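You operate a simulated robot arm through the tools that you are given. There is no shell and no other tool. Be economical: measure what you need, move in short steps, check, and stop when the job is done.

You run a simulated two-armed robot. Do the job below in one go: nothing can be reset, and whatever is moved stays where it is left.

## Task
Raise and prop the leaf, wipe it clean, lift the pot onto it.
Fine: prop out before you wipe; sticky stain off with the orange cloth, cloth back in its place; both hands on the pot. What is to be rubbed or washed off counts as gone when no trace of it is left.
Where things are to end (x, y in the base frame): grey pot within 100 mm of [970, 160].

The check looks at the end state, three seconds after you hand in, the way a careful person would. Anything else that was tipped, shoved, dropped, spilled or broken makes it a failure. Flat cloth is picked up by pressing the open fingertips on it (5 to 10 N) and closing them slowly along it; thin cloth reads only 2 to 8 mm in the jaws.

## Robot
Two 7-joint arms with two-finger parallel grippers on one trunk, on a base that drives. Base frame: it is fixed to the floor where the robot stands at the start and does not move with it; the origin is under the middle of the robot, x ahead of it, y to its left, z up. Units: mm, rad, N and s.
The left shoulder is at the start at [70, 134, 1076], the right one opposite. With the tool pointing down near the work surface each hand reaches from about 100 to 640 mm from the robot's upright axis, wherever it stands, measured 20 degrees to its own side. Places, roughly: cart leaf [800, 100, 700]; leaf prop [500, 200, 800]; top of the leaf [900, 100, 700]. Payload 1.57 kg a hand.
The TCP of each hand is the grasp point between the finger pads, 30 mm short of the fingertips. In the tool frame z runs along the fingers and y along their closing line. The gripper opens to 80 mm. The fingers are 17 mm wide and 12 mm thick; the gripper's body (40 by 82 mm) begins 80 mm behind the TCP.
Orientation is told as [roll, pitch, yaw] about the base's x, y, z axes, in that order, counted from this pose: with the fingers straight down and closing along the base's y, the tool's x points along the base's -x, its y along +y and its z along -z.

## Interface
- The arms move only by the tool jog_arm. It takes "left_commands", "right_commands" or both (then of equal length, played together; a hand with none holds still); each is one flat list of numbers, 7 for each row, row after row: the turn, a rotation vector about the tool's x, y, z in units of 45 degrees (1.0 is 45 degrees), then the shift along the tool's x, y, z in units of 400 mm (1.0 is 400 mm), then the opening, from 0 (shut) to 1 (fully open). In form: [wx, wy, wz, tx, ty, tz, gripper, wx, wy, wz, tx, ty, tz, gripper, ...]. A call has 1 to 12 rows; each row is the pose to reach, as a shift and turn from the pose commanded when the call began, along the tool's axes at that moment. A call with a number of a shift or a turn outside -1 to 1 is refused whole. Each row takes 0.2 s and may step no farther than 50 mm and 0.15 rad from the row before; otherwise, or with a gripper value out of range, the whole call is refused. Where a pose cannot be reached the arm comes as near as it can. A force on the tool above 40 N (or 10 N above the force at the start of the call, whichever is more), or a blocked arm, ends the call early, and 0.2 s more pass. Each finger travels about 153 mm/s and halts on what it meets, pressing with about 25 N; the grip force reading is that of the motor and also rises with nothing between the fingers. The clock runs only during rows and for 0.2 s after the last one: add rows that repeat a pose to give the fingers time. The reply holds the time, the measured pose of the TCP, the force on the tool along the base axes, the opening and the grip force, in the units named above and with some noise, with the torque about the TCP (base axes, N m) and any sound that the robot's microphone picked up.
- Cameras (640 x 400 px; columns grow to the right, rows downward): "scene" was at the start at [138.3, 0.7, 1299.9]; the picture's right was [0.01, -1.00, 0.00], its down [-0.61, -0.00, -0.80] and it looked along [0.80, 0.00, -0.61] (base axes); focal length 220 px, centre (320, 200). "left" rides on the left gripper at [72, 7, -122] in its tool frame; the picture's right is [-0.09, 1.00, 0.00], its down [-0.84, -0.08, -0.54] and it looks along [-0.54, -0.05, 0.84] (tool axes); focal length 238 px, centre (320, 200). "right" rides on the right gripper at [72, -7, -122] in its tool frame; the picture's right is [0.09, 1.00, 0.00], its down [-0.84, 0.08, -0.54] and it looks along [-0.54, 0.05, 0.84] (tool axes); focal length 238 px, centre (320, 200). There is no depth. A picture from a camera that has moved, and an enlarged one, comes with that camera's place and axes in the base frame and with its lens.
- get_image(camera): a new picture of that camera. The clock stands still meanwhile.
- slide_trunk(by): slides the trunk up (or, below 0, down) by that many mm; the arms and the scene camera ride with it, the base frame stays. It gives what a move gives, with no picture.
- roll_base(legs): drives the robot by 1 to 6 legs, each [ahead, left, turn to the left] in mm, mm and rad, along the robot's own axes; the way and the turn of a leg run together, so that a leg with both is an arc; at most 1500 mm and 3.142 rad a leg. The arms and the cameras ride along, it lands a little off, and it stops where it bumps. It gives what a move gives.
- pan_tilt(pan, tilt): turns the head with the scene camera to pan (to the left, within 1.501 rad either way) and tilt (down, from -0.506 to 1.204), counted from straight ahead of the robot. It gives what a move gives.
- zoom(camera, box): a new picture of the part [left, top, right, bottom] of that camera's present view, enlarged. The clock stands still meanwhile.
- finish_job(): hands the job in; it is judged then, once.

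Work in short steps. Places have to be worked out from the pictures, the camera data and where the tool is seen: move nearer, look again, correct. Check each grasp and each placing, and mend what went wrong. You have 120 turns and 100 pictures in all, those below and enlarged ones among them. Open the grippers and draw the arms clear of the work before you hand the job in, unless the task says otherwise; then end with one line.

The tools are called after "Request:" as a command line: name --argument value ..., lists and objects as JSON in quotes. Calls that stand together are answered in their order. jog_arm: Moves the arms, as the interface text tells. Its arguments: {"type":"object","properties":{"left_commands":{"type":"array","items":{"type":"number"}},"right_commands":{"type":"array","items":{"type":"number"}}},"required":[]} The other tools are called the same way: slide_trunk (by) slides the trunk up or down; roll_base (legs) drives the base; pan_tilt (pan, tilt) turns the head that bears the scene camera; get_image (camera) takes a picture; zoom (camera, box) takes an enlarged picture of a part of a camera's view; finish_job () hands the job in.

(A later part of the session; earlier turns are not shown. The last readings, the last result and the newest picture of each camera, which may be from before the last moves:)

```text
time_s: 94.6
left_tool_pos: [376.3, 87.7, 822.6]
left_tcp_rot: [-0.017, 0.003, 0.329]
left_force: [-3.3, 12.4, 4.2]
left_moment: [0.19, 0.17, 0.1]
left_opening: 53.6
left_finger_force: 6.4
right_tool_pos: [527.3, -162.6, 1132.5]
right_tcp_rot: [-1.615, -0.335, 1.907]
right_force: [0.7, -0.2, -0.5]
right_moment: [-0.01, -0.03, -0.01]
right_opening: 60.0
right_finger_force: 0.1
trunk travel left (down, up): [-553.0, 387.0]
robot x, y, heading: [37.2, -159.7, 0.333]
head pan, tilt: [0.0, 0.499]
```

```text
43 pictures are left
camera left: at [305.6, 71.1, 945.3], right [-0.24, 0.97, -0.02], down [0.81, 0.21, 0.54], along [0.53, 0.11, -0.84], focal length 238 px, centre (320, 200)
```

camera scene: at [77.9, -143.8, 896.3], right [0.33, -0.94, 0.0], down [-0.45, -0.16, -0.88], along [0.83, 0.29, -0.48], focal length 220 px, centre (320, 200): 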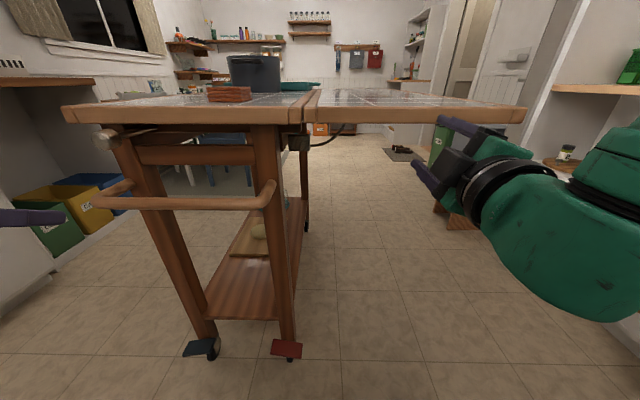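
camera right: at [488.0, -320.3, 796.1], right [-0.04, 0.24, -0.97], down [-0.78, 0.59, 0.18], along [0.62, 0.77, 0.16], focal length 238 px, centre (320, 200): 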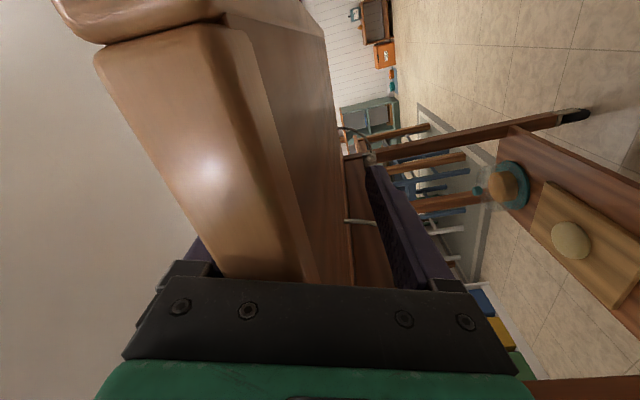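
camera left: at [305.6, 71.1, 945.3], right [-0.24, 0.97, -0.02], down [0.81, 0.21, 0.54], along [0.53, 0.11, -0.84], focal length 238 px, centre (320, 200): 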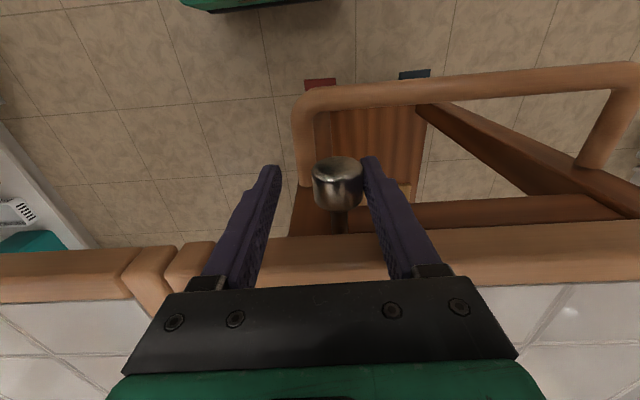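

The knob is now near the hinge side, with 13 N resisting. I push on to confirm it's at its stop.

Request:
jog_arm --left_commands '[0, 0, 0, 0, 0, 0, 0.3, 0, 0, 0, 0, 0, 0, 0.2, 0, 0, 0, 0, -0.03, 0, 0.2, 0, 0, 0, 0, -0.06, 0, 0.2, 0, 0, 0, 0, -0.09, 0, 0.2, 0, 0, 0, 0, -0.12, 0, 0.2, 0, 0, 0, 0, -0.15, 0, 0.2, 0, 0, 0, 0, -0.18, 0, 0.2]'

Request:
get_image --camera "left"

```text
time_s: 95.3
left_tool_pos: [375.5, 91.1, 821.5]
left_tcp_rot: [-0.001, 0.003, 0.336]
left_force: [-9.9, 32.1, 5.5]
left_moment: [0.38, 0.35, 0.24]
left_opening: 45.0
left_finger_force: 16.2
right_tool_pos: [526.2, -158.4, 1130.7]
right_tcp_rot: [-1.614, -0.334, 1.913]
right_force: [0.8, -0.1, -0.2]
right_moment: [0.03, -0.01, 0.0]
right_opening: 60.2
right_finger_force: 0.1
trunk travel left (down, up): [-553.0, 387.0]
robot x, y, heading: [34.6, -158.1, 0.34]
head pan, tilt: [0.0, 0.499]
stopped in row 3 (left hand): the force on the tool passed its limit at 43 N (the readings are from after the stop); the commanded pose is now the measured one
```

```text
42 pictures are left
camera left: at [305.5, 72.5, 944.9], right [-0.24, 0.97, 0.0], down [0.82, 0.2, 0.54], along [0.52, 0.13, -0.84], focal length 238 px, centre (320, 200)
```

left: 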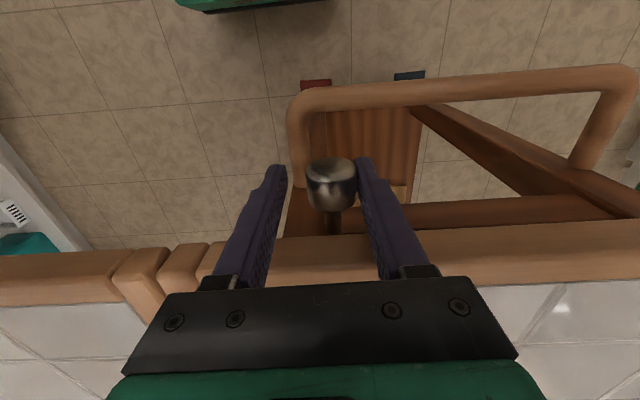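

The prop slide is hard at its stop after about 230 mm of travel. I open, clear the knob, and lift the left hand straight up.

Request:
jog_arm --left_commands '[0, 0, 0, 0, 0, 0, 0.7, 0, 0, 0, 0, 0, 0, 0.7, 0, 0, 0, 0.01, 0, -0.06, 0.7, 0, 0, 0, 0.02, 0, -0.14, 0.7, 0, 0, 0, 0.02, 0, -0.25, 0.7, 0, 0, 0, 0.02, 0, -0.36, 0.7, 0, 0, 0, 0.02, 0, -0.47, 1]'

Request:
roll_base --legs '[[0, -160, 0], [130, 0, 0]]'

Request:
pan_tilt --pan 0.15 --tilt 0.75

Request:
get_image --camera "scene"

```text
time_s: 96.9
left_tool_pos: [371.8, 81.9, 1011.6]
left_tcp_rot: [-0.007, 0.002, 0.329]
left_force: [0.0, -0.7, 1.0]
left_moment: [0.01, 0.01, 0.0]
left_opening: 79.9
left_finger_force: 0.1
right_tool_pos: [528.3, -165.0, 1131.6]
right_tcp_rot: [-1.613, -0.338, 1.908]
right_force: [-0.4, -1.5, 0.8]
right_moment: [-0.02, 0.0, 0.02]
right_opening: 60.1
right_finger_force: 0.0
trunk travel left (down, up): [-553.0, 387.0]
robot x, y, heading: [37.1, -155.3, 0.329]
head pan, tilt: [0.0, 0.499]
```

```text
time_s: 99.2
left_tool_pos: [546.1, -28.0, 1011.6]
left_tcp_rot: [-0.006, 0.002, 0.333]
left_force: [1.1, 0.4, -0.2]
left_moment: [-0.01, -0.03, 0.01]
left_opening: 80.0
left_finger_force: 0.0
right_tool_pos: [704.0, -273.5, 1132.5]
right_tcp_rot: [-1.614, -0.339, 1.91]
right_force: [-0.7, -0.1, -0.2]
right_moment: [0.02, 0.01, -0.01]
right_opening: 60.0
right_finger_force: 0.0
trunk travel left (down, up): [-553.0, 387.0]
robot x, y, heading: [216.3, -269.5, 0.335]
head pan, tilt: [0.0, 0.499]
```

```text
time_s: 100.0
left_tool_pos: [546.6, -27.4, 1011.0]
left_tcp_rot: [-0.004, 0.001, 0.331]
left_force: [-0.2, 0.2, 0.1]
left_moment: [0.01, -0.02, 0.01]
left_opening: 79.9
left_finger_force: 0.0
right_tool_pos: [704.4, -272.9, 1132.0]
right_tcp_rot: [-1.612, -0.341, 1.911]
right_force: [0.0, 0.7, -0.2]
right_moment: [-0.01, -0.03, -0.01]
right_opening: 59.9
right_finger_force: 0.1
trunk travel left (down, up): [-553.0, 387.0]
robot x, y, heading: [213.3, -264.3, 0.341]
head pan, tilt: [0.15, 0.75]
```

```text
41 pictures are left
camera scene: at [336.6, -210.9, 1194.4], right [0.47, -0.88, 0.0], down [-0.6, -0.32, -0.73], along [0.65, 0.34, -0.68], focal length 220 px, centre (320, 200)
```

scene: 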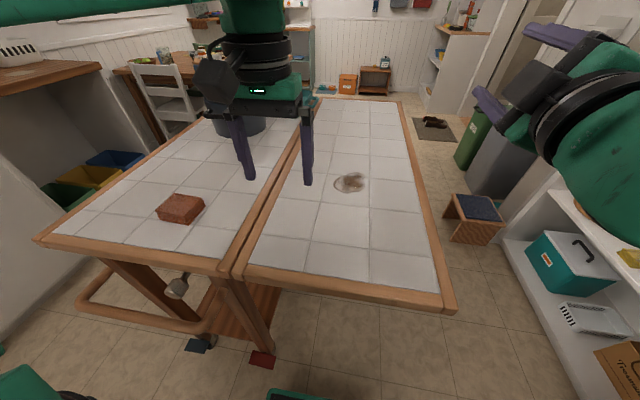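

The prop knob stayed at its out position. I enlarge the cloth and the stain for their geometry.

Request:
zoom --camera "scene" --box '[140, 150, 400, 312]'

```text
2.46 times, centred on (270, 231) of scene
camera zoom: at [336.6, -210.9, 1194.4], right [0.47, -0.88, 0.0], down [-0.6, -0.32, -0.73], along [0.65, 0.34, -0.68], focal length 541 px, centre (443, 124)
```

zoom: 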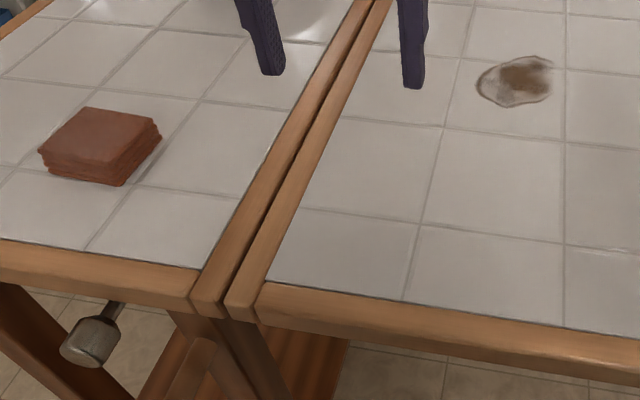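

The cloth is a folded stack, 54 mm (along the cart) by 73 mm, centre at about (495, 205). I move the left hand above it, turning the closing line along the cart direction.

Request:
jog_arm --left_commands '[0, 0, 0.1667, -0.012, 0.1, 0.02, 1, 0, 0, 0.333, -0.023, 0.2, 0.04, 1, 0, 0, 0.5, -0.035, 0.3, 0.08, 1, 0, 0, 0.667, -0.047, 0.4, 0.12, 1, 0, 0, 0.833, -0.058, 0.5, 0.16, 1, 0, 0, 1, -0.07, 0.59, 0.19, 1]'

Request:
jog_arm --left_commands '[0, 0, 0.1667, 0, 0, 0, 1, 0, 0, 0.333, 0, 0, 0, 1, 0, 0, 0.5, 0, 0, 0, 1, 0, 0, 0.667, 0, 0, 0, 1, 0, 0, 0.833, 0, 0, 0, 1, 0, 0, 1, 0, 0, 0, 1]'

Request:
get_image --camera "left"

```text
time_s: 101.4
left_tool_pos: [495.8, 206.6, 933.3]
left_tcp_rot: [-0.006, -0.003, -0.457]
left_force: [0.2, -0.8, -0.2]
left_moment: [-0.02, -0.02, 0.0]
left_opening: 80.2
left_finger_force: 0.0
right_tool_pos: [703.5, -272.5, 1131.1]
right_tcp_rot: [-1.614, -0.337, 1.908]
right_force: [0.6, 1.1, 0.3]
right_moment: [0.03, 0.04, -0.03]
right_opening: 59.8
right_finger_force: 0.1
trunk travel left (down, up): [-553.0, 387.0]
robot x, y, heading: [214.4, -263.2, 0.336]
head pan, tilt: [0.15, 0.75]
```

```text
time_s: 102.8
left_tool_pos: [496.3, 204.9, 933.2]
left_tcp_rot: [-0.002, -0.004, -1.241]
left_force: [0.6, 0.1, -0.8]
left_moment: [0.0, 0.01, -0.08]
left_opening: 79.7
left_finger_force: 0.0
right_tool_pos: [703.0, -272.1, 1132.8]
right_tcp_rot: [-1.615, -0.337, 1.912]
right_force: [0.6, 0.5, -0.3]
right_moment: [0.01, 0.0, -0.03]
right_opening: 59.8
right_finger_force: 0.1
trunk travel left (down, up): [-553.0, 387.0]
robot x, y, heading: [214.8, -264.8, 0.334]
head pan, tilt: [0.15, 0.75]
```

```text
39 pictures are left
camera left: at [479.7, 274.4, 1055.9], right [0.97, 0.23, 0.0], down [0.2, -0.81, 0.55], along [0.13, -0.53, -0.84], focal length 238 px, centre (320, 200)
```

left: 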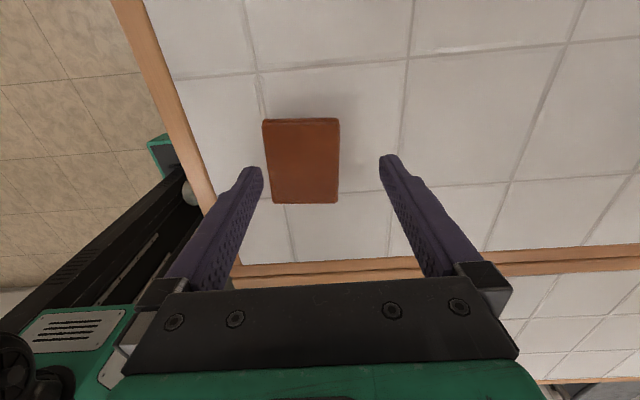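

The cloth centre reads about (486, 190), about 64 mm across the jaws. I shift, lower to just above the tiles, and close gently.

Request:
jog_arm --left_commands '[0, 0, 0, -0.025, -0.0355, 0, 1, 0, 0, 0, -0.025, -0.0355, 0.06, 1, 0, 0, 0, -0.025, -0.0355, 0.11, 1, 0, 0, 0, -0.025, -0.0355, 0.1325, 1, 0, 0, 0, -0.025, -0.0355, 0.1325, 0.85, 0, 0, 0, -0.025, -0.0355, 0.1325, 0.7, 0, 0, 0, -0.025, -0.0355, 0.1325, 0.6, 0, 0, 0, -0.025, -0.0355, 0.1325, 0.5, 0, 0, 0, -0.025, -0.0355, 0.1325, 0.4]'

Request:
get_image --camera "left"

```text
time_s: 103.8
left_tool_pos: [485.3, 189.8, 890.9]
left_tcp_rot: [0.01, 0.008, -1.242]
left_force: [-5.5, -5.4, 21.3]
left_moment: [-0.61, 1.02, 0.09]
left_opening: 74.0
left_finger_force: 3.7
right_tool_pos: [701.2, -276.6, 1132.2]
right_tcp_rot: [-1.615, -0.34, 1.912]
right_force: [0.8, 0.0, -0.6]
right_moment: [0.04, -0.01, -0.02]
right_opening: 59.9
right_finger_force: 0.1
trunk travel left (down, up): [-553.0, 387.0]
robot x, y, heading: [209.8, -270.5, 0.336]
head pan, tilt: [0.15, 0.75]
stopped in row 5 (left hand): the force on the tool passed its limit at 48 N (the readings are from after the stop); the commanded pose is now the measured one
```

```text
38 pictures are left
camera left: at [466.9, 257.5, 1013.8], right [0.97, 0.23, 0.01], down [0.19, -0.82, 0.54], along [0.14, -0.52, -0.84], focal length 238 px, centre (320, 200)
```

left: 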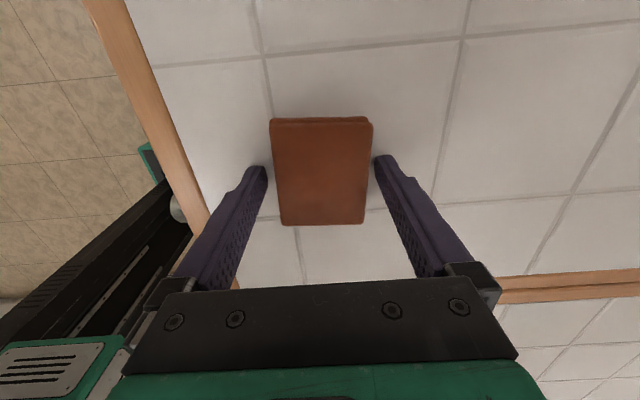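

The fingertips met the tiles at z≈861, so the top is about 860. I lift 5 mm and then close slowly.

Request:
jog_arm --left_commands '[0, 0, 0, 0, 0.005, -0.0125, 0.95, 0, 0, 0, 0, 0.005, -0.0125, 0.85, 0, 0, 0, 0, 0.005, -0.0125, 0.75, 0, 0, 0, 0, 0.005, -0.0125, 0.7, 0, 0, 0, 0, 0.005, -0.0125, 0.65, 0, 0, 0, 0, 0.005, -0.0125, 0.6, 0, 0, 0, 0, 0.005, -0.0125, 0.55]'

Request:
get_image --camera "left"

```text
time_s: 105.4
left_tool_pos: [487.9, 193.1, 891.6]
left_tcp_rot: [0.008, 0.004, -1.241]
left_force: [-0.1, 0.1, -0.2]
left_moment: [0.04, 0.01, 0.0]
left_opening: 59.3
left_finger_force: 24.9
right_tool_pos: [704.1, -272.7, 1131.3]
right_tcp_rot: [-1.614, -0.339, 1.91]
right_force: [-0.2, -0.5, 0.1]
right_moment: [0.03, -0.02, -0.04]
right_opening: 60.0
right_finger_force: 0.0
trunk travel left (down, up): [-553.0, 387.0]
robot x, y, heading: [216.5, -268.8, 0.338]
head pan, tilt: [0.15, 0.75]
```

```text
37 pictures are left
camera left: at [470.4, 261.2, 1014.3], right [0.97, 0.24, 0.01], down [0.2, -0.82, 0.54], along [0.13, -0.52, -0.84], focal length 238 px, centre (320, 200)
```

left: 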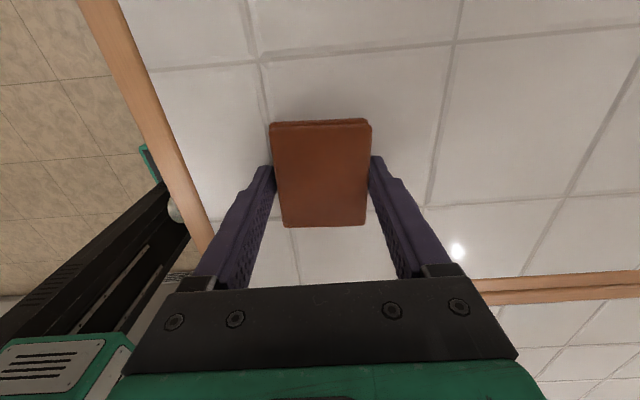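

Gripped at 59 mm, but the fingertips are flush with the cloth's underside; for wiping the cloth must stick out below. I open, rise 12 mm, regrip and lift a little.

Request:
jog_arm --left_commands '[0, 0, 0, 0, 0, 0, 0.9, 0, 0, 0, 0, 0, 0, 0.9, 0, 0, 0, 0, 0, -0.03, 0.9, 0, 0, 0, 0, 0, -0.03, 0.75, 0, 0, 0, 0, 0, -0.03, 0.65, 0, 0, 0, 0, 0, -0.03, 0.55, 0, 0, 0, 0, 0, -0.03, 0.5, 0, 0, 0, 0, 0, -0.06, 0.45, 0, 0, 0, 0, 0, -0.12, 0.45, 0, 0, 0, 0, 0, -0.18, 0.45]'

Request:
get_image --camera "left"

```text
time_s: 107.6
left_tool_pos: [488.2, 192.6, 962.7]
left_tcp_rot: [0.009, 0.005, -1.242]
left_force: [0.7, -0.4, -0.1]
left_moment: [0.01, -0.01, -0.04]
left_opening: 59.6
left_finger_force: 24.8
right_tool_pos: [703.8, -273.3, 1131.1]
right_tcp_rot: [-1.615, -0.338, 1.911]
right_force: [-0.7, 0.6, 0.1]
right_moment: [0.03, 0.03, 0.01]
right_opening: 60.0
right_finger_force: 0.1
trunk travel left (down, up): [-553.0, 387.0]
robot x, y, heading: [214.3, -265.9, 0.332]
head pan, tilt: [0.15, 0.75]
```

```text
36 pictures are left
camera left: at [470.2, 260.4, 1086.5], right [0.97, 0.24, 0.01], down [0.19, -0.82, 0.54], along [0.13, -0.52, -0.84], focal length 238 px, centre (320, 200)
```

left: 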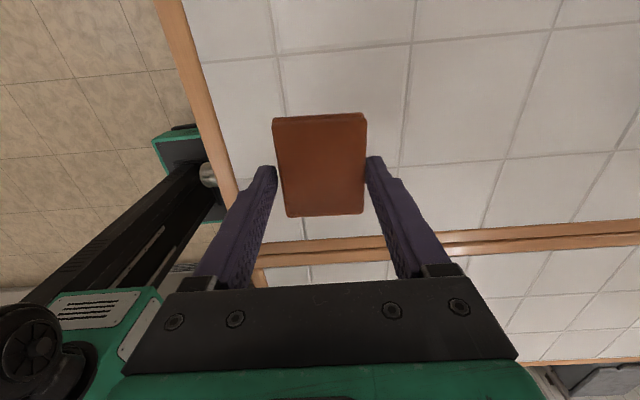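

The cloth is lifted and held with about 13 mm sticking out below the tips. I carry it over to above the stain at about (745, -78), moving the right hand aside.

Request:
jog_arm --left_commands '[0, 0, 0, -0.085, 0.038, 0, 0.45, 0, 0, 0, -0.17, 0.076, 0, 0.45, 0, 0, 0, -0.255, 0.115, 0, 0.45, 0, 0, 0, -0.34, 0.153, 0, 0.45, 0, 0, 0, -0.425, 0.191, 0, 0.45, 0, 0, 0, -0.51, 0.23, 0, 0.45, 0, 0, 0, -0.595, 0.268, 0, 0.45, 0, 0, 0, -0.68, 0.306, 0, 0.45, 0, 0, 0, -0.765, 0.344, 0, 0.45, 0, 0, 0, -0.85, 0.3825, 0, 0.45]' --right_commands '[0, 0, 0, 0.08, 0, 0, 0.75, 0, 0, 0, 0.16, 0, 0, 0.75, 0, 0, 0, 0.24, 0, 0, 0.75, 0, 0, 0, 0.3, 0, 0, 0.75, 0, 0, 0, 0.3, 0, 0, 0.75, 0, 0, 0, 0.3, 0, 0, 0.75, 0, 0, 0, 0.3, 0, 0, 0.75, 0, 0, 0, 0.3, 0, 0, 0.75, 0, 0, 0, 0.3, 0, 0, 0.75, 0, 0, 0, 0.3, 0, 0, 0.75]'

Request:
get_image --camera "left"

```text
time_s: 109.8
left_tool_pos: [632.4, -4.2, 931.6]
left_tcp_rot: [0.009, 0.002, -1.239]
left_force: [1.3, 0.1, -0.9]
left_moment: [-0.03, -0.06, -0.01]
left_opening: 59.4
left_finger_force: 24.8
left hand out of reach, approached as far as the arm can: row 6, 7, 8, 9, 10
right_tool_pos: [761.8, -307.7, 1074.3]
right_tcp_rot: [-1.615, -0.339, 1.911]
right_force: [-0.2, -0.2, 0.9]
right_moment: [-0.02, 0.0, -0.03]
right_opening: 60.0
right_finger_force: 0.0
right hand out of reach, approached as far as the arm can: row 1, 2, 3, 4, 5, 6, 7, 8, 9, 10
trunk travel left (down, up): [-553.0, 387.0]
robot x, y, heading: [213.0, -264.0, 0.335]
head pan, tilt: [0.15, 0.75]
```

```text
35 pictures are left
camera left: at [613.6, 63.3, 1054.4], right [0.97, 0.24, 0.01], down [0.19, -0.82, 0.54], along [0.13, -0.52, -0.84], focal length 238 px, centre (320, 200)
```

left: 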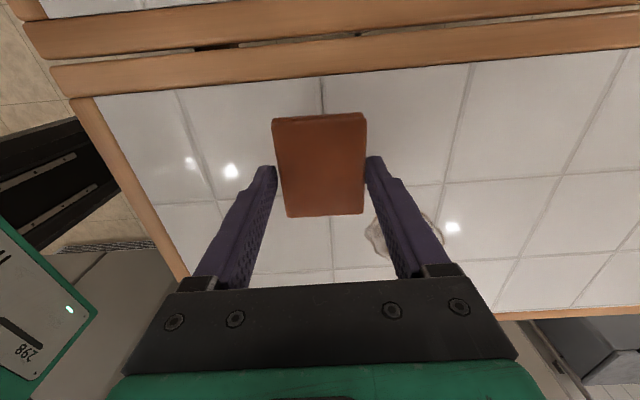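

The arm's limit with this wrist yaw was hit short of the stain. Orientation doesn't matter for wiping, so I turn the wrist back 45° while continuing toward the stain.

Request:
jog_arm --left_commands '[0, 0, -0.1667, 0, 0, 0, 0.45, 0, 0, -0.333, 0, 0, 0, 0.45, 0, 0, -0.5, -0.05, 0.05, 0, 0.45, 0, 0, -0.667, -0.1, 0.1, 0, 0.45, 0, 0, -0.833, -0.15, 0.15, 0, 0.45, 0, 0, -1, -0.2, 0.18, 0, 0.45, 0, 0, -1, -0.255, 0.2, 0, 0.45]'

```text
time_s: 111.4
left_tool_pos: [634.6, -11.0, 910.0]
left_tcp_rot: [0.007, -0.005, -0.453]
left_force: [0.1, 1.0, -0.2]
left_moment: [-0.01, 0.01, -0.01]
left_opening: 59.2
left_finger_force: 25.1
left hand out of reach, approached as far as the arm can: row 3, 4, 5, 6, 7
right_tool_pos: [761.3, -306.6, 1074.7]
right_tcp_rot: [-1.617, -0.34, 1.909]
right_force: [0.3, 0.0, -0.8]
right_moment: [0.03, 0.0, 0.03]
right_opening: 60.2
right_finger_force: 0.0
trunk travel left (down, up): [-553.0, 387.0]
robot x, y, heading: [216.8, -266.0, 0.337]
head pan, tilt: [0.15, 0.75]
```

The reach limit persists here; working from the leaf's long side will be more comfortable. First I raise the left hand and bring the right arm back toward its neutral tool-down pose for driving.

Request:
jog_arm --left_commands '[0, 0, 0, 0, 0, -0.06, 0.45, 0, 0, 0, 0, 0, -0.12, 0.45, 0, 0, 0, 0, 0, -0.18, 0.45, 0, 0, 0, 0.04, 0, -0.2, 0.45, 0, 0, 0, 0.08, 0, -0.2, 0.45]' --right_commands '[-0.087, 0.112, 0.087, 0, 0, 0, 0.75, -0.174, 0.223, 0.174, 0, 0, 0, 0.75, -0.262, 0.335, 0.262, 0, 0, 0, 0.75, -0.349, 0.446, 0.349, 0, 0, 0, 0.75, -0.436, 0.558, 0.436, 0, 0, 0, 0.75]'

Request:
jog_arm --right_commands '[-0.087, 0.112, 0.087, 0, 0, 0, 0.75, -0.174, 0.223, 0.174, 0, 0, 0, 0.75, -0.262, 0.335, 0.262, 0, 0, 0, 0.75, -0.349, 0.446, 0.349, 0, 0, 0, 0.75, -0.436, 0.558, 0.436, 0, 0, 0, 0.75]'

Request:
jog_arm --right_commands '[-0.087, 0.112, 0.087, 0, 0, 0, 0.75, -0.174, 0.223, 0.174, 0, 0, 0, 0.75, -0.262, 0.335, 0.262, 0, 0, 0, 0.75, -0.349, 0.446, 0.349, 0, 0, 0, 0.75, -0.436, 0.558, 0.436, 0, 0, 0, 0.75]'

Request:
get_image --camera "scene"

```text
time_s: 112.6
left_tool_pos: [602.6, 3.7, 991.5]
left_tcp_rot: [0.008, -0.004, -0.454]
left_force: [0.5, -0.4, -0.2]
left_moment: [0.0, -0.03, 0.0]
left_opening: 59.4
left_finger_force: 24.9
left hand out of reach, approached as far as the arm can: row 1, 2, 3, 4
right_tool_pos: [762.1, -306.6, 1073.8]
right_tcp_rot: [-1.008, -0.563, 1.345]
right_force: [-0.5, -0.1, 0.4]
right_moment: [0.01, 0.01, 0.0]
right_opening: 60.4
right_finger_force: 0.0
trunk travel left (down, up): [-553.0, 387.0]
robot x, y, heading: [214.7, -262.6, 0.338]
head pan, tilt: [0.15, 0.75]
```

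```text
time_s: 113.8
left_tool_pos: [604.3, 3.8, 989.6]
left_tcp_rot: [0.008, -0.004, -0.454]
left_force: [0.4, -0.8, 0.1]
left_moment: [-0.02, -0.01, 0.02]
left_opening: 59.3
left_finger_force: 25.0
right_tool_pos: [763.0, -306.0, 1073.2]
right_tcp_rot: [-0.352, -0.432, 0.728]
right_force: [0.4, 0.8, 0.8]
right_moment: [0.0, 0.01, -0.06]
right_opening: 60.1
right_finger_force: 0.1
trunk travel left (down, up): [-553.0, 387.0]
robot x, y, heading: [217.1, -268.3, 0.343]
head pan, tilt: [0.15, 0.75]
```

```text
time_s: 115.0
left_tool_pos: [604.0, 1.9, 990.1]
left_tcp_rot: [0.008, -0.004, -0.454]
left_force: [0.1, 0.3, -0.7]
left_moment: [-0.02, 0.01, -0.01]
left_opening: 59.1
left_finger_force: 25.2
right_tool_pos: [758.9, -305.8, 1071.8]
right_tcp_rot: [0.096, -0.044, 0.323]
right_force: [-0.7, -1.1, -0.2]
right_moment: [-0.03, -0.01, -0.02]
right_opening: 60.0
right_finger_force: 0.1
right hand out of reach, approached as far as the arm can: row 5
trunk travel left (down, up): [-553.0, 387.0]
robot x, y, heading: [214.5, -269.2, 0.335]
head pan, tilt: [0.15, 0.75]
```

```text
34 pictures are left
camera scene: at [336.8, -210.6, 1194.3], right [0.47, -0.88, 0.0], down [-0.6, -0.32, -0.73], along [0.65, 0.34, -0.68], focal length 220 px, centre (320, 200)
```

scene: 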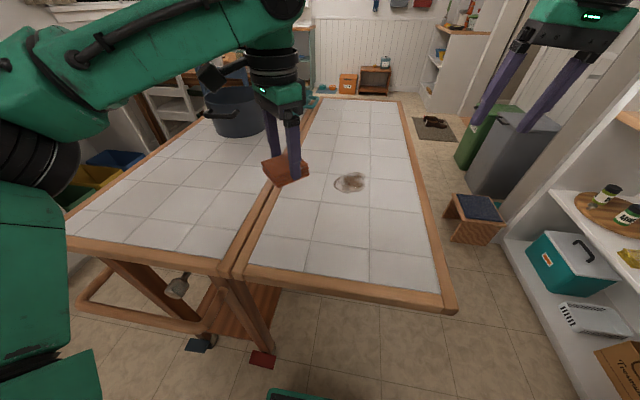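

Both arms are high and compact. I drive round to the leaf's long side with the cloth in hand.

Request:
roll_base --legs '[[0, -375, 0], [200, -130, 0], [460, 0, 0], [0, 0, 1.571]]'

Request:
pan_tilt --pan 0.1 --tilt 0.9

Request:
get_image --camera "scene"

```text
time_s: 125.0
left_tool_pos: [730.9, -139.8, 989.7]
left_tcp_rot: [0.009, -0.004, 1.132]
left_force: [-0.2, 0.0, -0.5]
left_moment: [0.04, 0.0, 0.02]
left_opening: 58.7
left_finger_force: 24.8
right_tool_pos: [1038.0, 18.7, 1071.7]
right_tcp_rot: [0.095, -0.042, 1.91]
right_force: [0.1, -0.3, 0.6]
right_moment: [0.02, -0.01, -0.02]
right_opening: 60.1
right_finger_force: 0.0
trunk travel left (down, up): [-553.0, 387.0]
robot x, y, heading: [1006.0, -523.6, 1.922]
head pan, tilt: [0.15, 0.75]
```

```text
time_s: 125.7
left_tool_pos: [731.5, -141.0, 990.4]
left_tcp_rot: [0.006, -0.003, 1.13]
left_force: [-0.4, 0.0, 0.0]
left_moment: [0.01, 0.0, -0.01]
left_opening: 59.1
left_finger_force: 25.0
right_tool_pos: [1037.5, 19.7, 1071.8]
right_tcp_rot: [0.094, -0.043, 1.911]
right_force: [-0.2, -0.3, -0.6]
right_moment: [0.0, 0.0, 0.0]
right_opening: 60.0
right_finger_force: 0.1
trunk travel left (down, up): [-553.0, 387.0]
robot x, y, heading: [1005.7, -526.3, 1.92]
head pan, tilt: [0.099, 0.901]
```

```text
33 pictures are left
camera scene: at [957.3, -409.7, 1182.4], right [0.9, 0.44, 0.0], down [0.34, -0.7, -0.62], along [-0.27, 0.56, -0.78], focal length 220 px, centre (320, 200)
```

scene: 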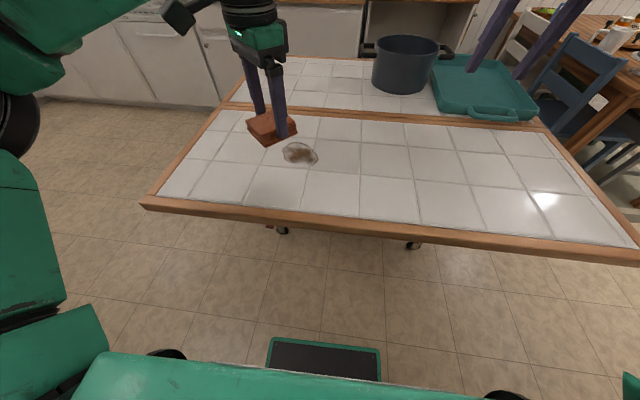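

The stain measures (746, -76). I drive 70 mm closer and lower the cloth to just above it.

Request:
roll_base --legs '[[70, 0, 0]]'

Request:
jog_arm --left_commands '[0, 0, 0, -0.018, -0.045, 0.06, 0.45, 0, 0, 0, -0.035, -0.0885, 0.12, 0.45, 0, 0, 0, -0.035, -0.0885, 0.17, 0.45, 0, 0, 0, -0.035, -0.0885, 0.195, 0.45]'

Request:
get_image --camera "left"

```text
time_s: 126.7
left_tool_pos: [707.8, -74.1, 990.3]
left_tcp_rot: [0.009, -0.005, 1.133]
left_force: [-0.4, -0.6, -0.5]
left_moment: [0.0, 0.0, 0.0]
left_opening: 58.8
left_finger_force: 25.0
right_tool_pos: [1014.0, 86.3, 1071.2]
right_tcp_rot: [0.093, -0.044, 1.908]
right_force: [-0.4, -0.4, -1.7]
right_moment: [-0.03, 0.01, 0.0]
right_opening: 60.1
right_finger_force: 0.1
trunk travel left (down, up): [-553.0, 387.0]
robot x, y, heading: [980.2, -456.7, 1.927]
head pan, tilt: [0.099, 0.901]
```

```text
time_s: 127.7
left_tool_pos: [745.2, -75.2, 913.0]
left_tcp_rot: [0.007, -0.004, 1.131]
left_force: [-0.2, 0.1, 0.2]
left_moment: [-0.01, -0.01, 0.01]
left_opening: 58.9
left_finger_force: 24.4
right_tool_pos: [1015.2, 85.8, 1071.0]
right_tcp_rot: [0.097, -0.043, 1.91]
right_force: [-0.5, 0.0, 0.4]
right_moment: [-0.02, 0.0, -0.03]
right_opening: 60.1
right_finger_force: 0.1
trunk travel left (down, up): [-553.0, 387.0]
robot x, y, heading: [981.9, -460.6, 1.921]
head pan, tilt: [0.099, 0.901]
```

```text
32 pictures are left
camera left: at [709.3, -140.2, 1034.6], right [-0.86, 0.51, 0.01], down [0.43, 0.72, 0.54], along [0.27, 0.47, -0.84], focal length 238 px, centre (320, 200)
```

left: 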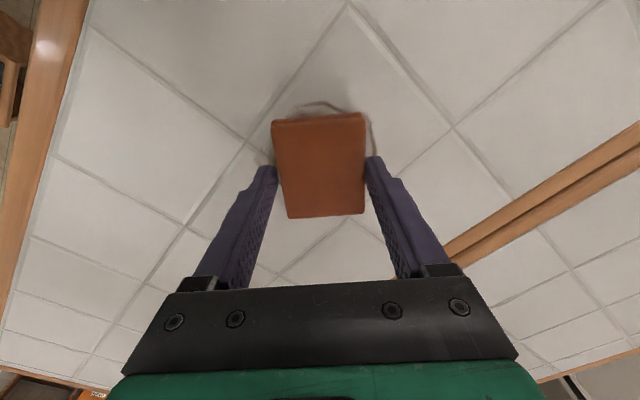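

The cloth is right over the stain. I lower slowly until contact.

Request:
jog_arm --left_commands '[0, 0, 0, 0, 0, 0.012, 0.45, 0, 0, 0, 0, 0, 0.02, 0.45, 0, 0, 0, 0, 0, 0.025, 0.45, 0, 0, 0, 0, 0, 0.03, 0.45]'

```text
time_s: 128.7
left_tool_pos: [744.0, -76.0, 902.1]
left_tcp_rot: [0.01, -0.004, 1.13]
left_force: [0.5, 1.2, 6.4]
left_moment: [0.09, -0.15, 0.06]
left_opening: 59.0
left_finger_force: 25.1
right_tool_pos: [1014.8, 84.1, 1070.8]
right_tcp_rot: [0.095, -0.045, 1.91]
right_force: [0.6, 0.9, -0.1]
right_moment: [0.0, 0.0, 0.01]
right_opening: 60.0
right_finger_force: 0.2
trunk travel left (down, up): [-553.0, 387.0]
robot x, y, heading: [980.8, -463.0, 1.923]
head pan, tilt: [0.099, 0.901]
```

Contact at 6.4 N. I rub in strokes over the whole stain.

Request:
jog_arm --left_commands '[0, 0, 0, -0.08, -0.08, 0.004, 0.45, 0, 0, 0, -0.08, 0.01, 0.004, 0.45, 0, 0, 0, -0.08, 0.09, 0.004, 0.45, 0, 0, 0, 0, 0.09, 0.004, 0.45, 0, 0, 0, 0, 0, 0.004, 0.45, 0, 0, 0, 0, -0.09, 0.004, 0.45, 0, 0, 0, 0.08, -0.09, 0.004, 0.45, 0, 0, 0, 0.08, 0, 0.004, 0.45, 0, 0, 0, 0.08, 0.09, 0.004, 0.45, 0, 0, 0, 0, 0.05, 0.004, 0.45, 0, 0, 0, -0.04, -0.03, 0.004, 0.45, 0, 0, 0, 0, 0, 0.004, 0.45]'

Request:
jog_arm --left_commands '[0, 0, 0, -0.08, -0.08, 0.004, 0.45, 0, 0, 0, 0.01, -0.08, 0.004, 0.45, 0, 0, 0, 0.09, -0.08, 0.004, 0.45, 0, 0, 0, 0.09, 0, 0.004, 0.45, 0, 0, 0, 0, 0, 0.004, 0.45, 0, 0, 0, -0.09, 0, 0.004, 0.45, 0, 0, 0, -0.09, 0.08, 0.004, 0.45, 0, 0, 0, 0, 0.08, 0.004, 0.45, 0, 0, 0, 0.09, 0.08, 0.004, 0.45, 0, 0, 0, 0.04, 0.03, 0.004, 0.45, 0, 0, 0, -0.04, -0.03, 0.004, 0.45, 0, 0, 0, 0, 0, 0, 0.45]'

```text
time_s: 131.3
left_tool_pos: [747.2, -76.1, 899.1]
left_tcp_rot: [0.008, -0.006, 1.13]
left_force: [4.4, 2.8, 10.2]
left_moment: [0.09, -0.16, -0.03]
left_opening: 58.9
left_finger_force: 24.7
left hand out of reach, approached as far as the arm can: row 1, 2, 3
right_tool_pos: [1015.9, 84.2, 1070.8]
right_tcp_rot: [0.096, -0.044, 1.909]
right_force: [0.5, -0.7, -0.2]
right_moment: [0.05, -0.01, -0.01]
right_opening: 60.2
right_finger_force: 0.1
trunk travel left (down, up): [-553.0, 387.0]
robot x, y, heading: [982.1, -457.5, 1.923]
head pan, tilt: [0.099, 0.901]
```

```text
time_s: 133.9
left_tool_pos: [743.9, -77.6, 898.6]
left_tcp_rot: [0.008, -0.003, 1.132]
left_force: [0.5, 0.4, 2.4]
left_moment: [0.05, 0.05, -0.05]
left_opening: 59.1
left_finger_force: 25.2
left hand out of reach, approached as far as the arm can: row 1, 6, 7
right_tool_pos: [1011.6, 84.7, 1070.7]
right_tcp_rot: [0.095, -0.046, 1.91]
right_force: [-0.1, 0.3, -0.7]
right_moment: [0.01, -0.01, -0.01]
right_opening: 59.8
right_finger_force: 0.2
trunk travel left (down, up): [-553.0, 387.0]
robot x, y, heading: [979.4, -457.6, 1.919]
head pan, tilt: [0.099, 0.901]
```

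I lift the cloth and inspect the tiles.

Request:
jog_arm --left_commands '[0, 0, 0, 0, 0, -0.1, 0.45, 0, 0, 0, 0.06, 0, -0.2, 0.45, 0, 0, 0, 0.15, 0.08, -0.2, 0.45]'

Request:
zoom --camera "scene" --box '[200, 90, 400, 230]'

```text
time_s: 134.7
left_tool_pos: [690.0, -118.9, 978.0]
left_tcp_rot: [0.005, -0.004, 1.129]
left_force: [-0.2, 0.8, 0.4]
left_moment: [0.0, -0.02, -0.02]
left_opening: 58.8
left_finger_force: 24.9
right_tool_pos: [1011.4, 85.1, 1071.4]
right_tcp_rot: [0.094, -0.042, 1.909]
right_force: [-0.3, -1.2, -0.2]
right_moment: [0.0, 0.0, 0.01]
right_opening: 59.8
right_finger_force: 0.0
trunk travel left (down, up): [-553.0, 387.0]
robot x, y, heading: [979.3, -456.7, 1.923]
head pan, tilt: [0.099, 0.901]
```

```text
2.86 times, centred on (300, 160) of scene
camera zoom: at [930.8, -344.3, 1182.4], right [0.9, 0.44, 0.0], down [0.34, -0.7, -0.62], along [-0.27, 0.56, -0.78], focal length 628 px, centre (377, 314)
```

zoom: 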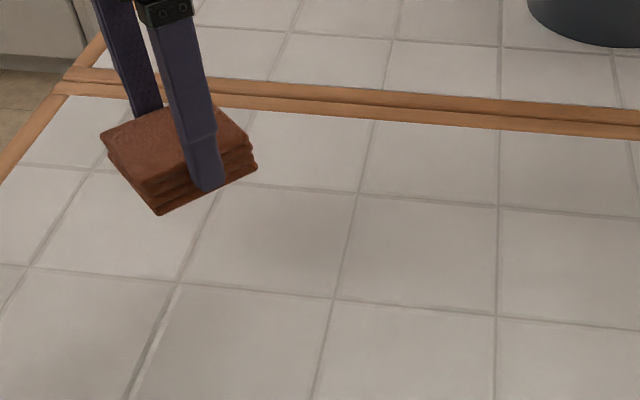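

Mostly gone, though a faint smudge may remain. I go back and rub again with more overlap.

Request:
jog_arm --left_commands '[0, 0, 0, -0.08, -0.04, 0.05, 0.45, 0, 0, 0, -0.15, -0.08, 0.12, 0.45, 0, 0, 0, -0.15, -0.08, 0.19, 0.45, 0, 0, 0, -0.15, -0.08, 0.206, 0.45, 0, 0, 0, -0.07, -0.08, 0.207, 0.45, 0, 0, 0, -0.15, 0, 0.207, 0.45, 0, 0, 0, -0.22, -0.08, 0.207, 0.45, 0, 0, 0, -0.15, -0.16, 0.207, 0.45, 0, 0, 0, -0.06, -0.16, 0.207, 0.45, 0, 0, 0, -0.06, -0.06, 0.207, 0.45, 0, 0, 0, -0.06, 0.04, 0.207, 0.45, 0, 0, 0, -0.15, 0.01, 0.207, 0.45]'

Request:
jog_arm --left_commands '[0, 0, 0, 0, -0.09, 0, 0.45, 0, 0, 0, 0, -0.17, 0, 0.45, 0, 0, 0, 0.08, -0.17, 0, 0.45, 0, 0, 0, 0.08, -0.08, 0, 0.45, 0, 0, 0, 0.08, 0.02, 0, 0.45, 0, 0, 0, -0.01, 0.02, 0, 0.45, 0, 0, 0, -0.08, -0.03, 0, 0.45, 0, 0, 0, -0.08, -0.12, 0, 0.45, 0, 0, 0, 0, -0.09, 0, 0.45, 0, 0, 0, 0.04, -0.04, 0, 0.45, 0, 0, 0, -0.03, -0.13, 0, 0.45, 0, 0, 0, 0, -0.09, 0, 0.45]'

Request:
jog_arm --left_commands '[0, 0, 0, 0, 0, -0.1, 0.45, 0, 0, 0, 0.08, 0.03, -0.2, 0.45, 0, 0, 0, 0.16, 0.1, -0.25, 0.45, 0, 0, 0, 0.22, 0.18, -0.28, 0.45, 0, 0, 0, 0.22, 0.28, -0.28, 0.45]'

Request:
zoom --camera "scene" --box '[220, 100, 380, 220]'

```text
time_s: 137.3
left_tool_pos: [711.1, -63.9, 897.4]
left_tcp_rot: [0.012, -0.004, 1.132]
left_force: [-7.1, -3.9, 18.5]
left_moment: [0.01, 0.03, 0.0]
left_opening: 58.8
left_finger_force: 24.7
left hand out of reach, approached as far as the arm can: row 7
right_tool_pos: [1014.6, 83.7, 1071.4]
right_tcp_rot: [0.094, -0.047, 1.911]
right_force: [-0.3, 0.2, 0.7]
right_moment: [0.0, -0.01, 0.01]
right_opening: 59.7
right_finger_force: 0.1
trunk travel left (down, up): [-553.0, 387.0]
robot x, y, heading: [981.1, -456.3, 1.922]
head pan, tilt: [0.099, 0.901]
```

```text
time_s: 139.9
left_tool_pos: [746.7, -75.8, 895.3]
left_tcp_rot: [0.01, -0.005, 1.131]
left_force: [3.8, 1.2, 9.3]
left_moment: [0.24, -0.02, -0.12]
left_opening: 59.0
left_finger_force: 25.2
left hand out of reach, approached as far as the arm can: row 7, 8
right_tool_pos: [1013.9, 85.6, 1070.7]
right_tcp_rot: [0.094, -0.045, 1.908]
right_force: [0.3, 0.4, -0.6]
right_moment: [0.01, -0.02, -0.02]
right_opening: 59.9
right_finger_force: 0.0
trunk travel left (down, up): [-553.0, 387.0]
robot x, y, heading: [984.5, -460.3, 1.922]
head pan, tilt: [0.099, 0.901]
```

```text
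refused: row 2 steps farther than a row can; nothing moved
```

```text
3.33 times, centred on (300, 160) of scene
camera zoom: at [933.3, -345.0, 1182.5], right [0.9, 0.44, 0.0], down [0.34, -0.7, -0.62], along [-0.27, 0.56, -0.78], focal length 733 px, centre (387, 333)
```

zoom: 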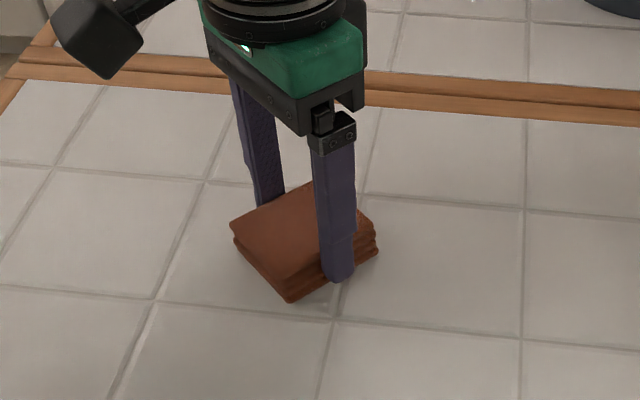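

Request:
jog_arm --left_commands '[0, 0, 0, 0, 0, -0.1, 0.45, 0, 0, 0, 0.05, 0.02, -0.19, 0.45, 0, 0, 0, 0.12, 0.07, -0.25, 0.45, 0, 0, 0, 0.19, 0.14, -0.28, 0.45, 0, 0, 0, 0.22, 0.24, -0.28, 0.45]'

Request:
zoom --camera "scene" --box '[220, 100, 380, 220]'

```text
time_s: 141.1
left_tool_pos: [621.3, -115.2, 1008.1]
left_tcp_rot: [0.008, -0.004, 1.129]
left_force: [-0.7, -0.3, -0.9]
left_moment: [-0.01, -0.01, 0.04]
left_opening: 59.2
left_finger_force: 24.9
right_tool_pos: [1012.2, 86.8, 1070.4]
right_tcp_rot: [0.094, -0.041, 1.91]
right_force: [0.9, 0.2, 0.3]
right_moment: [-0.02, 0.01, -0.01]
right_opening: 59.8
right_finger_force: 0.1
trunk travel left (down, up): [-553.0, 387.0]
robot x, y, heading: [981.8, -460.2, 1.921]
head pan, tilt: [0.099, 0.901]
```

```text
3.33 times, centred on (300, 160) of scene
camera zoom: at [931.9, -342.8, 1182.3], right [0.9, 0.44, 0.0], down [0.34, -0.71, -0.62], along [-0.27, 0.56, -0.78], focal length 733 px, centre (387, 333)
```

zoom: 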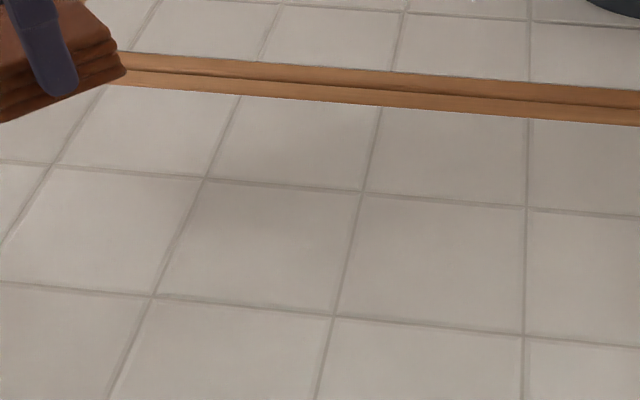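

The tiles look clean. I drive back to the cart's end to return the cloth to its place.

Request:
roll_base --legs '[[-75, 0, 0], [0, 0, -1.585], [-460, 0, 0], [-200, 130, 0], [0, 375, 0]]'

Request:
jog_arm --left_commands '[0, 0, 0.1667, 0, 0, 0, 0.45, 0, 0, 0.333, 0, 0, 0, 0.45, 0, 0, 0.5, 0, 0, 0, 0.45, 0, 0, 0.667, 0, 0, 0, 0.45, 0, 0, 0.833, 0, 0, 0, 0.45, 0, 0, 1, 0, 0, 0, 0.45]'

```text
time_s: 151.8
left_tool_pos: [565.6, 89.7, 1008.3]
left_tcp_rot: [0.008, -0.003, -0.461]
left_force: [0.6, 0.2, 0.1]
left_moment: [-0.01, 0.01, 0.03]
left_opening: 58.9
left_finger_force: 24.9
right_tool_pos: [759.1, -306.5, 1070.8]
right_tcp_rot: [0.095, -0.043, 0.319]
right_force: [0.1, 0.2, -0.3]
right_moment: [0.01, 0.0, 0.01]
right_opening: 60.1
right_finger_force: 0.1
trunk travel left (down, up): [-553.0, 387.0]
robot x, y, heading: [215.9, -265.6, 0.335]
head pan, tilt: [0.099, 0.901]
```

```text
time_s: 153.2
left_tool_pos: [565.4, 89.4, 1009.0]
left_tcp_rot: [0.008, 0.004, -1.248]
left_force: [0.1, 0.1, 0.2]
left_moment: [-0.01, -0.03, -0.02]
left_opening: 58.7
left_finger_force: 24.5
right_tool_pos: [759.1, -307.2, 1070.4]
right_tcp_rot: [0.095, -0.043, 0.318]
right_force: [0.0, -0.3, -0.3]
right_moment: [-0.02, 0.05, 0.01]
right_opening: 60.1
right_finger_force: 0.0
trunk travel left (down, up): [-553.0, 387.0]
robot x, y, heading: [215.4, -260.2, 0.332]
head pan, tilt: [0.099, 0.901]
```

Pose repeats well. I move the cloth back over its original place (488, 193) and lower it.

Request:
jog_arm --left_commands '[0, 0, 0, 0.1, -0.033, 0, 0.45, 0, 0, 0, 0.2, -0.065, 0.02, 0.45, 0, 0, 0, 0.308, -0.0975, 0.05, 0.45, 0, 0, 0, 0.308, -0.0975, 0.14, 0.45, 0, 0, 0, 0.308, -0.0975, 0.22, 0.45, 0, 0, 0, 0.308, -0.0975, 0.25, 0.45, 0, 0, 0, 0.308, -0.0975, 0.265, 0.45, 0, 0, 0, 0.308, -0.0975, 0.275, 0.45]'

Request:
get_image --camera "left"

```text
time_s: 154.9
left_tool_pos: [489.9, 194.1, 900.3]
left_tcp_rot: [0.013, 0.003, -1.244]
left_force: [0.4, 1.5, 7.9]
left_moment: [0.02, 0.25, -0.04]
left_opening: 59.2
left_finger_force: 24.4
right_tool_pos: [758.8, -307.3, 1071.2]
right_tcp_rot: [0.096, -0.046, 0.319]
right_force: [-0.9, 0.0, 0.6]
right_moment: [0.0, -0.05, 0.05]
right_opening: 60.0
right_finger_force: 0.0
trunk travel left (down, up): [-553.0, 387.0]
robot x, y, heading: [214.7, -262.5, 0.334]
head pan, tilt: [0.099, 0.901]
```

```text
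28 pictures are left
camera left: at [471.8, 262.3, 1022.8], right [0.97, 0.23, 0.01], down [0.19, -0.82, 0.54], along [0.13, -0.52, -0.84], focal length 238 px, centre (320, 200)
```

left: 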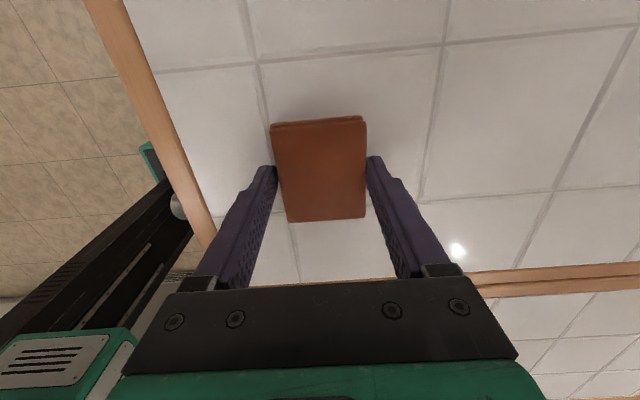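

The cloth rests where it was. I open, rise and turn the wrist back.

Request:
jog_arm --left_commands '[0, 0, 0, 0, 0, 0, 0.7, 0, 0, 0, 0, 0, 0, 0.95, 0, 0, 0, 0, 0, 0, 1, 0, 0, 0, 0, 0, -0.08, 1, 0, 0, 0, 0, 0, -0.18, 1, 0, 0, 0, 0, 0, -0.28, 1]'

Request:
jog_arm --left_commands '[0, 0, -0.1667, 0, 0, 0, 1, 0, 0, -0.333, 0, 0, 0, 1, 0, 0, -0.5, 0, 0, 0, 1, 0, 0, -0.667, 0, 0, 0, 1, 0, 0, -0.833, 0, 0, 0, 1, 0, 0, -1, 0, 0, 0, 1]'

Request:
jog_arm --left_commands '[0, 0, -0.1667, 0, 0, 0, 1, 0, 0, -0.333, 0, 0, 0, 1, 0, 0, -0.5, 0, 0, 0, 1, 0, 0, -0.667, 0, 0, 0, 1, 0, 0, -0.833, 0, 0, 0, 1, 0, 0, -1, 0, 0, 0, 1]'

Request:
get_image --camera "scene"

```text
time_s: 156.3
left_tool_pos: [489.4, 192.5, 1011.2]
left_tcp_rot: [0.009, 0.004, -1.245]
left_force: [-0.4, 0.0, 0.4]
left_moment: [0.03, 0.03, -0.02]
left_opening: 80.1
left_finger_force: 0.1
right_tool_pos: [760.6, -308.4, 1071.9]
right_tcp_rot: [0.096, -0.044, 0.317]
right_force: [-0.2, -0.3, 0.2]
right_moment: [0.02, 0.01, 0.0]
right_opening: 60.0
right_finger_force: 0.1
trunk travel left (down, up): [-553.0, 387.0]
robot x, y, heading: [214.7, -261.6, 0.329]
head pan, tilt: [0.099, 0.901]
```

```text
time_s: 157.8
left_tool_pos: [490.1, 193.8, 1010.3]
left_tcp_rot: [0.009, -0.004, -0.459]
left_force: [0.2, 0.2, 0.3]
left_moment: [-0.01, -0.02, -0.01]
left_opening: 80.1
left_finger_force: 0.0
right_tool_pos: [758.9, -306.5, 1070.7]
right_tcp_rot: [0.095, -0.045, 0.32]
right_force: [0.2, 0.2, -0.2]
right_moment: [0.01, 0.01, 0.04]
right_opening: 59.8
right_finger_force: 0.0
trunk travel left (down, up): [-553.0, 387.0]
robot x, y, heading: [214.6, -268.3, 0.335]
head pan, tilt: [0.099, 0.901]
```

```text
time_s: 159.2
left_tool_pos: [489.2, 193.5, 1010.4]
left_tcp_rot: [0.004, -0.008, 0.328]
left_force: [0.5, 0.2, -0.6]
left_moment: [-0.04, 0.02, -0.01]
left_opening: 80.1
left_finger_force: 0.0
right_tool_pos: [758.9, -308.0, 1070.3]
right_tcp_rot: [0.095, -0.045, 0.319]
right_force: [-0.2, -0.3, -1.1]
right_moment: [0.0, 0.01, 0.0]
right_opening: 60.1
right_finger_force: 0.0
trunk travel left (down, up): [-553.0, 387.0]
robot x, y, heading: [215.0, -267.8, 0.329]
head pan, tilt: [0.099, 0.901]
```

```text
27 pictures are left
camera scene: at [332.4, -215.8, 1182.4], right [0.42, -0.91, 0.0], down [-0.71, -0.33, -0.62], along [0.56, 0.26, -0.78], focal length 220 px, centre (320, 200)
```

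scene: 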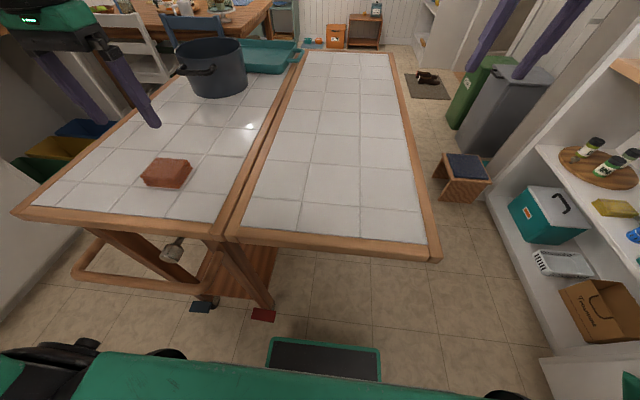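

The leaf is clean, the cloth is in place and the prop is out. Now I drive round to the long side, in line with the pot.

Request:
roll_base --legs '[[0, -375, 0], [200, -130, 0], [460, 0, 0], [0, 0, 1.585], [0, -148, 0]]'

Request:
pan_tilt --pan 0.0 --tilt 0.7

Request:
get_image --camera "scene"

```text
time_s: 170.1
left_tool_pos: [682.6, -207.6, 1010.3]
left_tcp_rot: [0.004, -0.008, 1.913]
left_force: [0.0, 0.0, 0.1]
left_moment: [0.0, 0.02, -0.01]
left_opening: 80.2
left_finger_force: 0.0
right_tool_pos: [1177.0, 70.1, 1069.9]
right_tcp_rot: [0.094, -0.045, 1.909]
right_force: [0.5, -0.1, -0.2]
right_moment: [0.02, 0.01, -0.01]
right_opening: 60.0
right_finger_force: 0.0
trunk travel left (down, up): [-553.0, 387.0]
robot x, y, heading: [1146.4, -472.7, 1.922]
head pan, tilt: [0.099, 0.901]
```

```text
time_s: 170.8
left_tool_pos: [681.9, -208.3, 1010.3]
left_tcp_rot: [0.003, -0.01, 1.915]
left_force: [0.2, 1.1, 0.4]
left_moment: [0.01, -0.02, 0.01]
left_opening: 79.9
left_finger_force: 0.1
right_tool_pos: [1177.2, 70.7, 1069.8]
right_tcp_rot: [0.096, -0.042, 1.911]
right_force: [-1.0, 0.4, 0.4]
right_moment: [-0.02, -0.05, 0.04]
right_opening: 60.2
right_finger_force: 0.1
trunk travel left (down, up): [-553.0, 387.0]
robot x, y, heading: [1144.9, -475.4, 1.922]
head pan, tilt: [0.0, 0.7]
```

```text
26 pictures are left
camera scene: at [1100.0, -346.5, 1198.5], right [0.94, 0.34, 0.0], down [0.22, -0.61, -0.76], along [-0.26, 0.72, -0.64], focal length 220 px, centre (320, 200)
```

scene: 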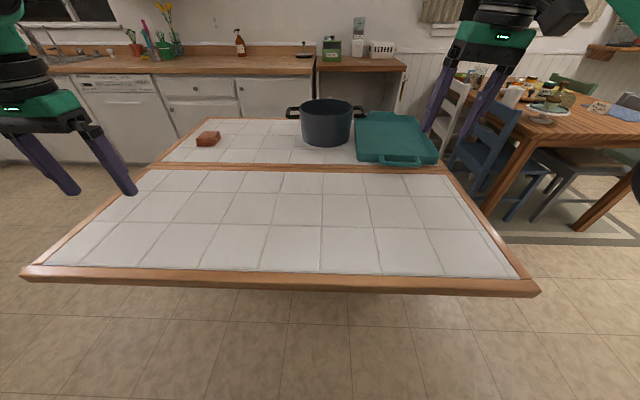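

The pot is almost dead ahead. I zoom on it for the handles.

Request:
zoom --camera "scene" --box '[260, 80, 450, 180]'

```text
3.37 times, centred on (355, 130) of scene
camera zoom: at [1100.0, -346.5, 1198.5], right [0.94, 0.34, 0.0], down [0.22, -0.61, -0.76], along [-0.26, 0.72, -0.64], focal length 741 px, centre (202, 436)
```

zoom: 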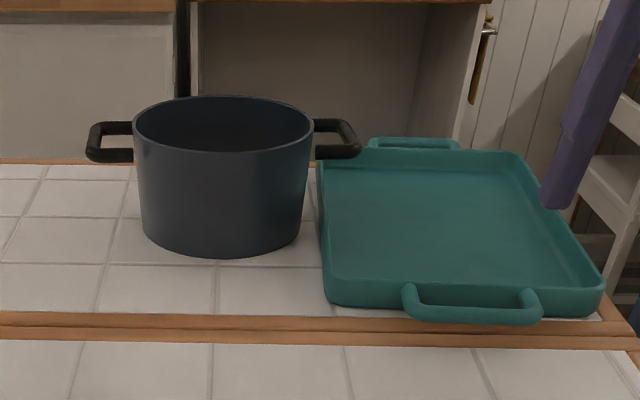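

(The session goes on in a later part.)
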